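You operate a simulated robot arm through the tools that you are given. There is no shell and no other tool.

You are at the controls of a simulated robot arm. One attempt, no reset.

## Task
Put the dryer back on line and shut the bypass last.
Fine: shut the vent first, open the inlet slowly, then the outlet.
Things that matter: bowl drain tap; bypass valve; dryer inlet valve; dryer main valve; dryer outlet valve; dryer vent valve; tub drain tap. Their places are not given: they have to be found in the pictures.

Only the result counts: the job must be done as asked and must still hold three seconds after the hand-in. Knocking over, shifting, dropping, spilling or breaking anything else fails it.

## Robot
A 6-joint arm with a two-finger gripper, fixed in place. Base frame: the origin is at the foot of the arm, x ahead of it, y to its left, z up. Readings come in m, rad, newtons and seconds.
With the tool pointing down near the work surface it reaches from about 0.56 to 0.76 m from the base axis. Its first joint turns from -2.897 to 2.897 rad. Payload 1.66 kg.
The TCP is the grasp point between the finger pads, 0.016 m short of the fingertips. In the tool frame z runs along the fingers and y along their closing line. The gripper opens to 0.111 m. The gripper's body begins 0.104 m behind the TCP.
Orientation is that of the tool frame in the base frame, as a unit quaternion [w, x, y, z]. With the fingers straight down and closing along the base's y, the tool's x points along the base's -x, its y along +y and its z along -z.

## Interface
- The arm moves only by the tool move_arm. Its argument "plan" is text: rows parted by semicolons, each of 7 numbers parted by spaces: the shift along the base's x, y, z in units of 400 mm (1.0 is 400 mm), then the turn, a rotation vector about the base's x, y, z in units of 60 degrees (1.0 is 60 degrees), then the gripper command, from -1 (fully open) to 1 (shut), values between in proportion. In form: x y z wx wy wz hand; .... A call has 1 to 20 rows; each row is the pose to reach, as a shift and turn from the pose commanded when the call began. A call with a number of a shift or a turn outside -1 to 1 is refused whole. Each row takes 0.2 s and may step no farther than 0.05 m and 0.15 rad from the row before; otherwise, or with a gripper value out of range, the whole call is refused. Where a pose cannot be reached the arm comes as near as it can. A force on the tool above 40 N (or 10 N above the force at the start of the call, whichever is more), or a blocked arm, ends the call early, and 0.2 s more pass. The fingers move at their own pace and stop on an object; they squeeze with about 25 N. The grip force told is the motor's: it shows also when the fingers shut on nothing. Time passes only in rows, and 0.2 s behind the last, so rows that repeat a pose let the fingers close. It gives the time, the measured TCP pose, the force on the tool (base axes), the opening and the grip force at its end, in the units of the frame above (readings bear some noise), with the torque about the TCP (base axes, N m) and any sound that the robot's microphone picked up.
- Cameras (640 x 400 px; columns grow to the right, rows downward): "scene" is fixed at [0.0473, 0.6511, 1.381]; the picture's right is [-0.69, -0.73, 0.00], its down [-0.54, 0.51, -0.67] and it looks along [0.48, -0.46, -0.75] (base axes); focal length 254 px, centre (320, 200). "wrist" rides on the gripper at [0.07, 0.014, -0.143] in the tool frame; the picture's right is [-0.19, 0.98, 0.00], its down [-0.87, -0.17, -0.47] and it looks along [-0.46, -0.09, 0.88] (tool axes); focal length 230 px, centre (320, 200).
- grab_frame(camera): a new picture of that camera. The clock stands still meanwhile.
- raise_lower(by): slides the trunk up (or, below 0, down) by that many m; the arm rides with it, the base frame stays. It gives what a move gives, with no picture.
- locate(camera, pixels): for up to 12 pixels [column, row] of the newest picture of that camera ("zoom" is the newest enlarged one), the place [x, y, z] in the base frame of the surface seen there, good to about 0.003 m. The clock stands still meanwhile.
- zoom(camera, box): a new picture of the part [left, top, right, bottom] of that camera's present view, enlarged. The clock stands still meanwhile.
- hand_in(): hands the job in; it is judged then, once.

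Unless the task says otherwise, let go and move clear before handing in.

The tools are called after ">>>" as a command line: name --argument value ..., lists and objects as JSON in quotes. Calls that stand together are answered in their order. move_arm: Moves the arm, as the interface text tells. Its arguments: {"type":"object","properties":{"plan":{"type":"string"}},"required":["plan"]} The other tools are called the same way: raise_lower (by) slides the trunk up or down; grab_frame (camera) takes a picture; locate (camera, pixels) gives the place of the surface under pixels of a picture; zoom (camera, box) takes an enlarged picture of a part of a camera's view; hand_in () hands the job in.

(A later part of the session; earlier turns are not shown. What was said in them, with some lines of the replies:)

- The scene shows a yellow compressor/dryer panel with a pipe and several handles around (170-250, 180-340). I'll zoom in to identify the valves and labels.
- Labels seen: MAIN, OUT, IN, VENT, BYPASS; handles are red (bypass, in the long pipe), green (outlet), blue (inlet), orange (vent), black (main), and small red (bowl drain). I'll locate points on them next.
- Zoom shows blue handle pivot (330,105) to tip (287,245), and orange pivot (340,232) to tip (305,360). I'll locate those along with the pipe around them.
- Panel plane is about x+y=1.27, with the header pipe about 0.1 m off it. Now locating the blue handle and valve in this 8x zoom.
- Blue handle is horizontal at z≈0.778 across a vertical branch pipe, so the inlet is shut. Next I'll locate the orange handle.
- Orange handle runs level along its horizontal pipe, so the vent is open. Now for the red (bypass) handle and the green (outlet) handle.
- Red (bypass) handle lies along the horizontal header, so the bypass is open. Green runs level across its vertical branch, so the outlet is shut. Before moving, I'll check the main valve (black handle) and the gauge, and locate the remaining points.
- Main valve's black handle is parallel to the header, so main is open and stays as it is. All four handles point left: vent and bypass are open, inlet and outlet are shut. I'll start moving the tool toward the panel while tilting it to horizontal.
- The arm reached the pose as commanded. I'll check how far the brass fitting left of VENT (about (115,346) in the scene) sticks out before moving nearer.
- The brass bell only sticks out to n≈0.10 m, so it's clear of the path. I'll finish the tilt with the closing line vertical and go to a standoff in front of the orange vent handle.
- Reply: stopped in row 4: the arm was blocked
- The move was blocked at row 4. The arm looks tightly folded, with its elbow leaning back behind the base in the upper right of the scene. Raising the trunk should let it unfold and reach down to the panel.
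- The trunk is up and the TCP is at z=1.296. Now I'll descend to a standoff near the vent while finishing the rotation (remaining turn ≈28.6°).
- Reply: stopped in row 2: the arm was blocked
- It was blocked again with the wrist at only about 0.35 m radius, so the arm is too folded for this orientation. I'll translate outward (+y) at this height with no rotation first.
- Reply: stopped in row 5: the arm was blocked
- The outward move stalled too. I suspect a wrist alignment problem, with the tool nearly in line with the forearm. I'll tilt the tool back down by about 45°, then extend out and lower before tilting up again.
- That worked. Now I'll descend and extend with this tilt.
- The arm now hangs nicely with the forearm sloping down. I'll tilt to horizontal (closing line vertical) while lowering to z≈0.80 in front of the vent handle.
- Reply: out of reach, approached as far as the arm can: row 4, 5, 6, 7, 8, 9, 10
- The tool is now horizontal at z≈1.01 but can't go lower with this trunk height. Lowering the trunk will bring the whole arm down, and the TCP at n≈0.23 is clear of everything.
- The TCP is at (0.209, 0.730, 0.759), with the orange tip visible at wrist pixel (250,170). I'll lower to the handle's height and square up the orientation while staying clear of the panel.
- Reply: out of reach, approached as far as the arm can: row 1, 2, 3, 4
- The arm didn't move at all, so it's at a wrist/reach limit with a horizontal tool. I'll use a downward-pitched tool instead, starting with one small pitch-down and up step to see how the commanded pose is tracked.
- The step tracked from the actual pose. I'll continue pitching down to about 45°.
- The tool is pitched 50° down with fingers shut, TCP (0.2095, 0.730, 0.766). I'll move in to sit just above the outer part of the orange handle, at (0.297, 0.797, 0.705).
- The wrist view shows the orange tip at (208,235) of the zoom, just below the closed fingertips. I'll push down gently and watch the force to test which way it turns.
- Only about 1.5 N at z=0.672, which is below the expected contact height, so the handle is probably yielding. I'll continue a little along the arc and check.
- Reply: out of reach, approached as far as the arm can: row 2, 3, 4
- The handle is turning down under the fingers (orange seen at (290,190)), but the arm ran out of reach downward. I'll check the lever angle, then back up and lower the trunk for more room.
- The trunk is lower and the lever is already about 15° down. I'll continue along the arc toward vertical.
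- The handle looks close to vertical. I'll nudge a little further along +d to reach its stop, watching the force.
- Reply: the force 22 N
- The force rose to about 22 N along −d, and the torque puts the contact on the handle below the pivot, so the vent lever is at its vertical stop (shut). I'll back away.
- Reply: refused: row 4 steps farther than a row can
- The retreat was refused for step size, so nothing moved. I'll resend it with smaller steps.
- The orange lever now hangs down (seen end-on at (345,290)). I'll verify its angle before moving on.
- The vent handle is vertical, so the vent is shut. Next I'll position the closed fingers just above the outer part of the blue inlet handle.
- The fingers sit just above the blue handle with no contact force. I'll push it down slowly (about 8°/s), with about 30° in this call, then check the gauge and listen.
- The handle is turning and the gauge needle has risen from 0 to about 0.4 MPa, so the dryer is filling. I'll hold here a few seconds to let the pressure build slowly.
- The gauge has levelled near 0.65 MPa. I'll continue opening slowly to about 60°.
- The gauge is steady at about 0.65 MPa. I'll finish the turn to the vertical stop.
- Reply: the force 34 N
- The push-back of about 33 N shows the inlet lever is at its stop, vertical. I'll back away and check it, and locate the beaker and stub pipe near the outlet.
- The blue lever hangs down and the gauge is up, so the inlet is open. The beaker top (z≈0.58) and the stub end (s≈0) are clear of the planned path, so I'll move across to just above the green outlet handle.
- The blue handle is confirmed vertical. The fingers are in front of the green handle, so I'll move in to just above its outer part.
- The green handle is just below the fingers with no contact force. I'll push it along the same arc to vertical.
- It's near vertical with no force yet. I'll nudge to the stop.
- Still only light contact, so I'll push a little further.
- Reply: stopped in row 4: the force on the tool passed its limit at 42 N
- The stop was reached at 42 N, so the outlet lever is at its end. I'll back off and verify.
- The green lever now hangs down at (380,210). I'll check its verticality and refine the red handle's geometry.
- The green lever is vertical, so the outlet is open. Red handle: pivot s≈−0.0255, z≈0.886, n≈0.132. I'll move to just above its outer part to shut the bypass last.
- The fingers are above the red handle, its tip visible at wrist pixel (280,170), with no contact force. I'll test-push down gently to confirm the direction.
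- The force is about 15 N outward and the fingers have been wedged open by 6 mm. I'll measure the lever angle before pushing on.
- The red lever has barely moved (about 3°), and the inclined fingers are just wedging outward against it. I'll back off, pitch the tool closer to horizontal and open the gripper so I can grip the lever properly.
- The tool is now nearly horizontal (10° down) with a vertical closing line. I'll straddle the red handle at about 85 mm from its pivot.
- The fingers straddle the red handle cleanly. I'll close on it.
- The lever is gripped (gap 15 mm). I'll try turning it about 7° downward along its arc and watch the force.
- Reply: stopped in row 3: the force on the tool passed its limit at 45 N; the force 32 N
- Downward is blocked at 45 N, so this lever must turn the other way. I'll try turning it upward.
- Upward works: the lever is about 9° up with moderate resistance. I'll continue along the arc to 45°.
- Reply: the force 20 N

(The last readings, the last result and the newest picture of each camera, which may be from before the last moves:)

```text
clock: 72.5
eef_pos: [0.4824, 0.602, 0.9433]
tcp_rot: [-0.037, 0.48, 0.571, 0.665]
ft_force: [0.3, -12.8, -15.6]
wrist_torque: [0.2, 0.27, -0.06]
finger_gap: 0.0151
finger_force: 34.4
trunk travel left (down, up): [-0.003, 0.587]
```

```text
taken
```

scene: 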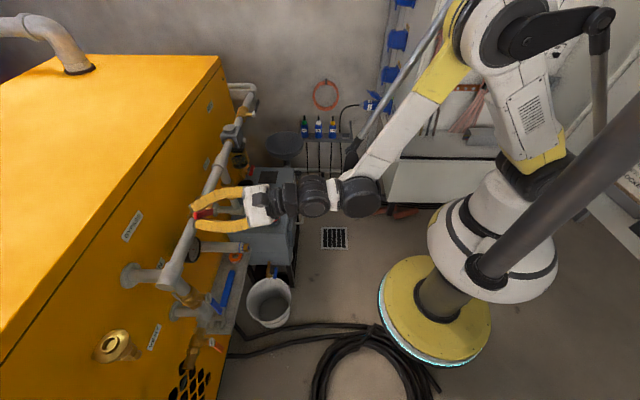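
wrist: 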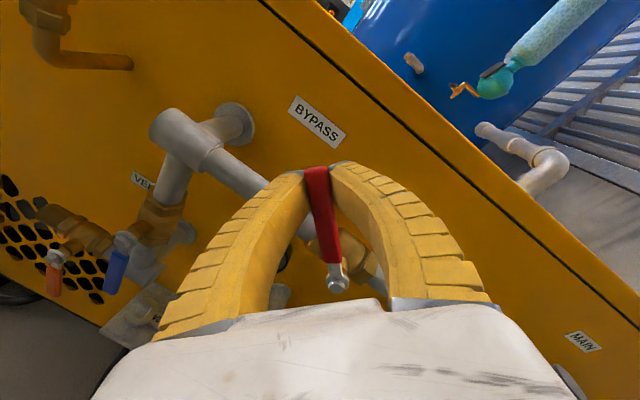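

Halfway at 45° with the grip holding. I'll continue up to vertical.

>>> move_arm --plan ".0048 -.0048 .0063 .0295 .0295 0 1; .0097 -.0097 .0125 .0589 .0589 0 1; .0149 -.0149 .0182 .0884 .0884 0 1; .0202 -.0202 .0238 .1179 .1179 0 1; .0256 -.0256 .0288 .1473 .1473 0 1; .0311 -.0311 .0338 .1768 .1768 0 1; .0369 -.0369 .0381 .2063 .2063 0 1; .0428 -.0428 .0423 .2357 .2357 0 1; .0488 -.0488 .0459 .2652 .2652 0 1; .0548 -.0548 .0495 .2946 .2946 0 1; .0611 -.0611 .0523 .3241 .3241 0 1; .0674 -.0674 .055 .3536 .3536 0 1; .0737 -.0737 .057 .383 .383 0 1; .0801 -.0801 .059 .4125 .4125 0 1; .0866 -.0866 .0603 .442 .442 0 1; .0932 -.0932 .0615 .4714 .4714 0 1; .0997 -.0997 .062 .5009 .5009 0 1; .1063 -.1063 .0623 .5303 .5303 0 1"

>>> grab_frame --camera "wrist"

>>> zoom --camera "scene" --box '[150, 170, 278, 250]'

```text
clock: 76.3
eef_pos: [0.5229, 0.5577, 0.9691]
tcp_rot: [-0.318, 0.613, 0.337, 0.64]
ft_force: [3.1, 4.2, 25.0]
wrist_torque: [0.18, -0.47, -0.14]
finger_gap: 0.0116
finger_force: 33.6
trunk travel left (down, up): [-0.003, 0.587]
```

```text
taken
```

wrist: 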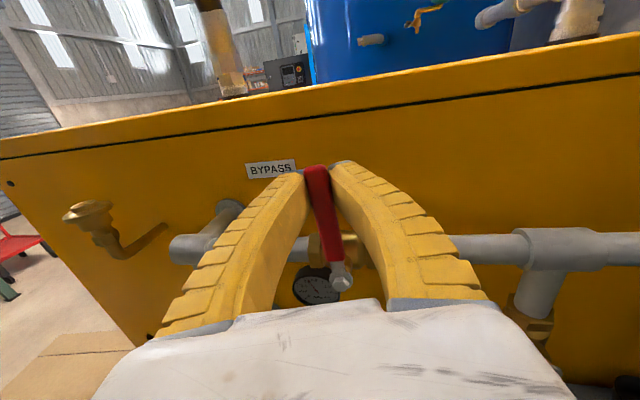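

```text
5.00 times, centred on (214, 210) of scene
```

zoom: 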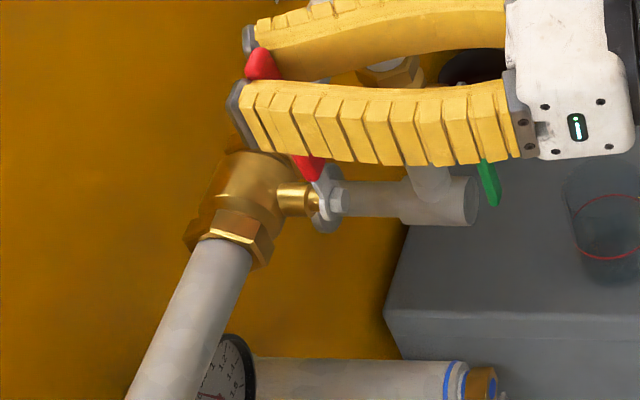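

The lever is vertical at about 90°. I'll nudge slightly further to make sure it's against its stop.

>>> move_arm --plan "0 0 -.006 0 0 0 1; .004 -.004 -.008 .018 .018 0 1; .008 -.008 -.009 .0354 .0354 0 1; .012 -.012 -.01 .0531 .0531 0 1"

```text
clock: 77.3
eef_pos: [0.5279, 0.5548, 0.9652]
tcp_rot: [-0.344, 0.621, 0.31, 0.632]
ft_force: [0.4, 3.7, 25.9]
wrist_torque: [-0.17, -0.41, -0.12]
finger_gap: 0.0119
finger_force: 34.4
trunk travel left (down, up): [-0.003, 0.587]
```

There's no clear stop force yet. I'll push slightly more in +d and watch the sideways force.

>>> move_arm --plan ".006 -.006 -.006 0 0 0 1; .012 -.012 -.012 0 0 0 1; .018 -.018 -.012 0 0 0 1"

>>> grab_frame --camera "wrist"

```text
clock: 78.0
eef_pos: [0.528, 0.5556, 0.9607]
tcp_rot: [-0.349, 0.619, 0.316, 0.629]
ft_force: [-5.6, 9.9, 17.6]
wrist_torque: [0.09, -0.54, -0.11]
finger_gap: 0.0122
finger_force: 34.2
trunk travel left (down, up): [-0.003, 0.587]
stopped in row 3: the force on the tool passed its limit at 42 N (the readings are from after the stop); the commanded pose is now the measured one
```

```text
taken
```

wrist: 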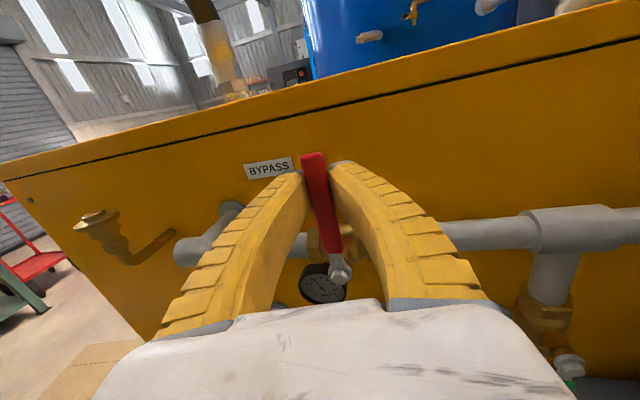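

It stopped at 42 N with a sideways component, so the bypass lever is at its stop. I'll release and back straight out.

>>> move_arm --plan "0 0 0 0 0 0 0.5; 0 0 0 0 0 0 0.1; 0 0 0 0 0 0 0.1; -.06 -.06 0.01 0 0 0 0.1; -.13 -.13 0.02 0 0 0 0.1; -.2 -.2 0.03 0 0 0 0.1; -.27 -.27 0.04 0 0 0 0.1"

>>> grab_frame --camera "scene"

>>> grab_frame --camera "wrist"

>>> zoom --camera "scene" --box '[150, 170, 278, 250]'

```text
clock: 79.6
eef_pos: [0.4333, 0.4556, 1.0032]
tcp_rot: [-0.346, 0.621, 0.314, 0.629]
ft_force: [-0.4, 0.2, 0.2]
wrist_torque: [0.01, 0.0, 0.02]
finger_gap: 0.0522
finger_force: 1.7
out of reach, approached as far as the arm can: row 6, 7
trunk travel left (down, up): [-0.003, 0.587]
```

```text
taken
```

scene: 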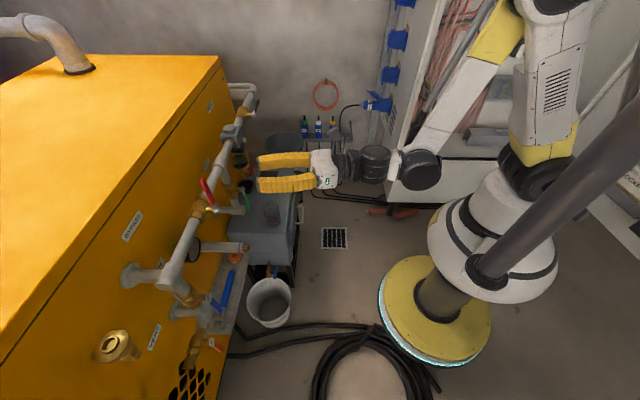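

```text
taken
```

wrist: 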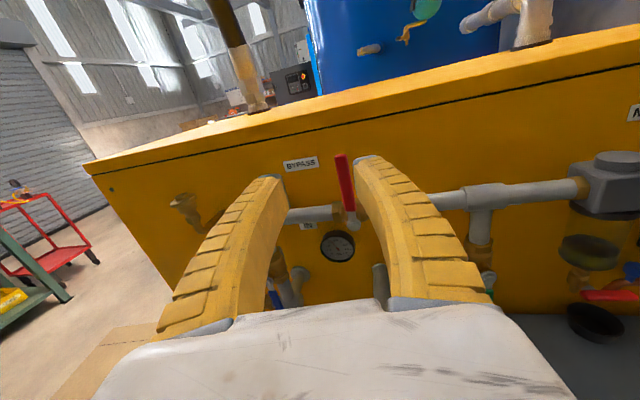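

```text
5.00 times, centred on (214, 210) of scene
```

zoom: 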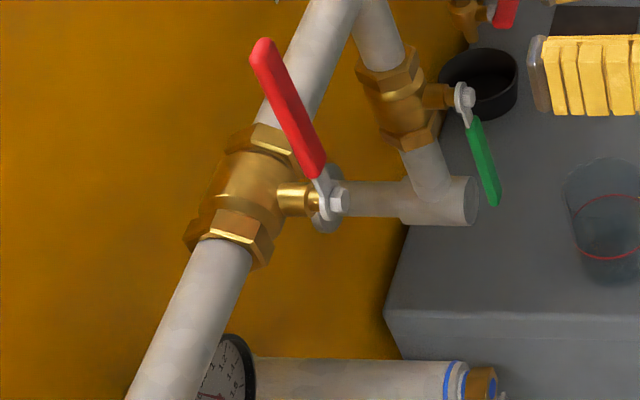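

The red lever now stands up and I'm clear of it. I'll verify all lever positions and the gauge.

>>> locate --camera "zoom" --pixels '[[338, 200], [318, 165], [300, 125], [280, 85], [265, 50], [466, 100], [480, 150], [494, 195]]'

>>> zoom --camera "scene" --box '[160, 230, 256, 290]'

>>> zoom --camera "scene" --box '[150, 270, 278, 350]'

```text
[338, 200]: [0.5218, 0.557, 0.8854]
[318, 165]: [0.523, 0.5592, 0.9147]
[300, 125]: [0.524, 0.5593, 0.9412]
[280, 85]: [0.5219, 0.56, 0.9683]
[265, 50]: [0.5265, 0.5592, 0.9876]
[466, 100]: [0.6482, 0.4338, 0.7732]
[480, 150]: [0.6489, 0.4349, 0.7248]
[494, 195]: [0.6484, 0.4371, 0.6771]
```

```text
6.67 times, centred on (208, 260) of scene
```

zoom: 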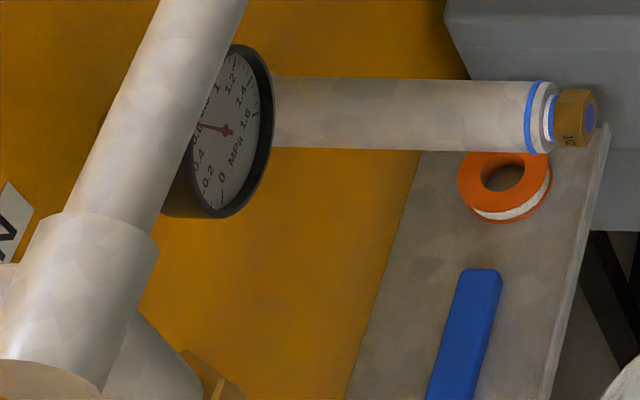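

```text
5.00 times, centred on (214, 310) of scene
```

zoom: 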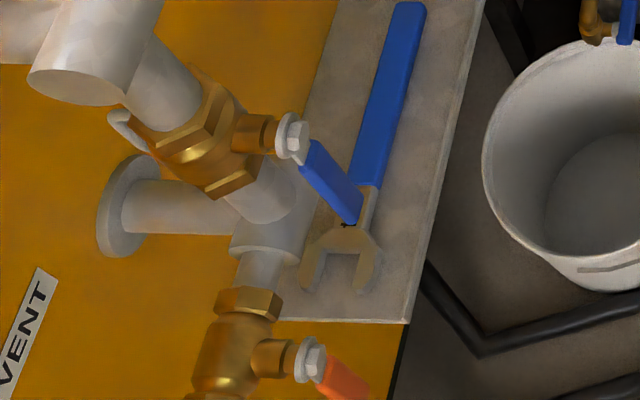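

Final state: orange (vent) is down and shut, blue (inlet) and green (outlet) are down and open, and red (bypass) is straight up across the header, so shut. The gauge holds at about 0.65 MPa, and the main valve and drain taps weren't touched. The gripper is open and clear, so I'm handing in.

>>> hand_in

```text
The job is handed in.
```

The dryer is back on line. I shut the vent first, opened the inlet slowly, then opened the outlet, and shut the bypass last. The job is handed in, but I don't have the judge's result.

| Valve | Lever now | State |
|---|---|---|
| Vent (orange) | straight down, at its stop | shut |
| Inlet (blue) | straight down, at its stop | open |
| Outlet (green) | straight down, at its stop | open |
| Bypass (red) | straight up across the header, at its stop | shut |

- **Pressure:** the dryer gauge rose from 0 to about 0.65 MPa while I opened the inlet. It still read that in the last picture, after the bypass was shut.
- **Inlet speed:** I turned it at about 8° per second and paused 3 seconds part-way so the pressure could build.
- **Bypass direction:** the bypass lever turns up to shut, unlike the other three. I first pushed it down and met its stop at 45 N, then turned it up. It moved normally after that.
- **Left alone:** I didn't touch the main valve (already open), the bowl drain tap or the tub drain tap. I saw nothing knocked over or shifted in the last pictures.

The gripper was open and clear of the panel at hand-in.
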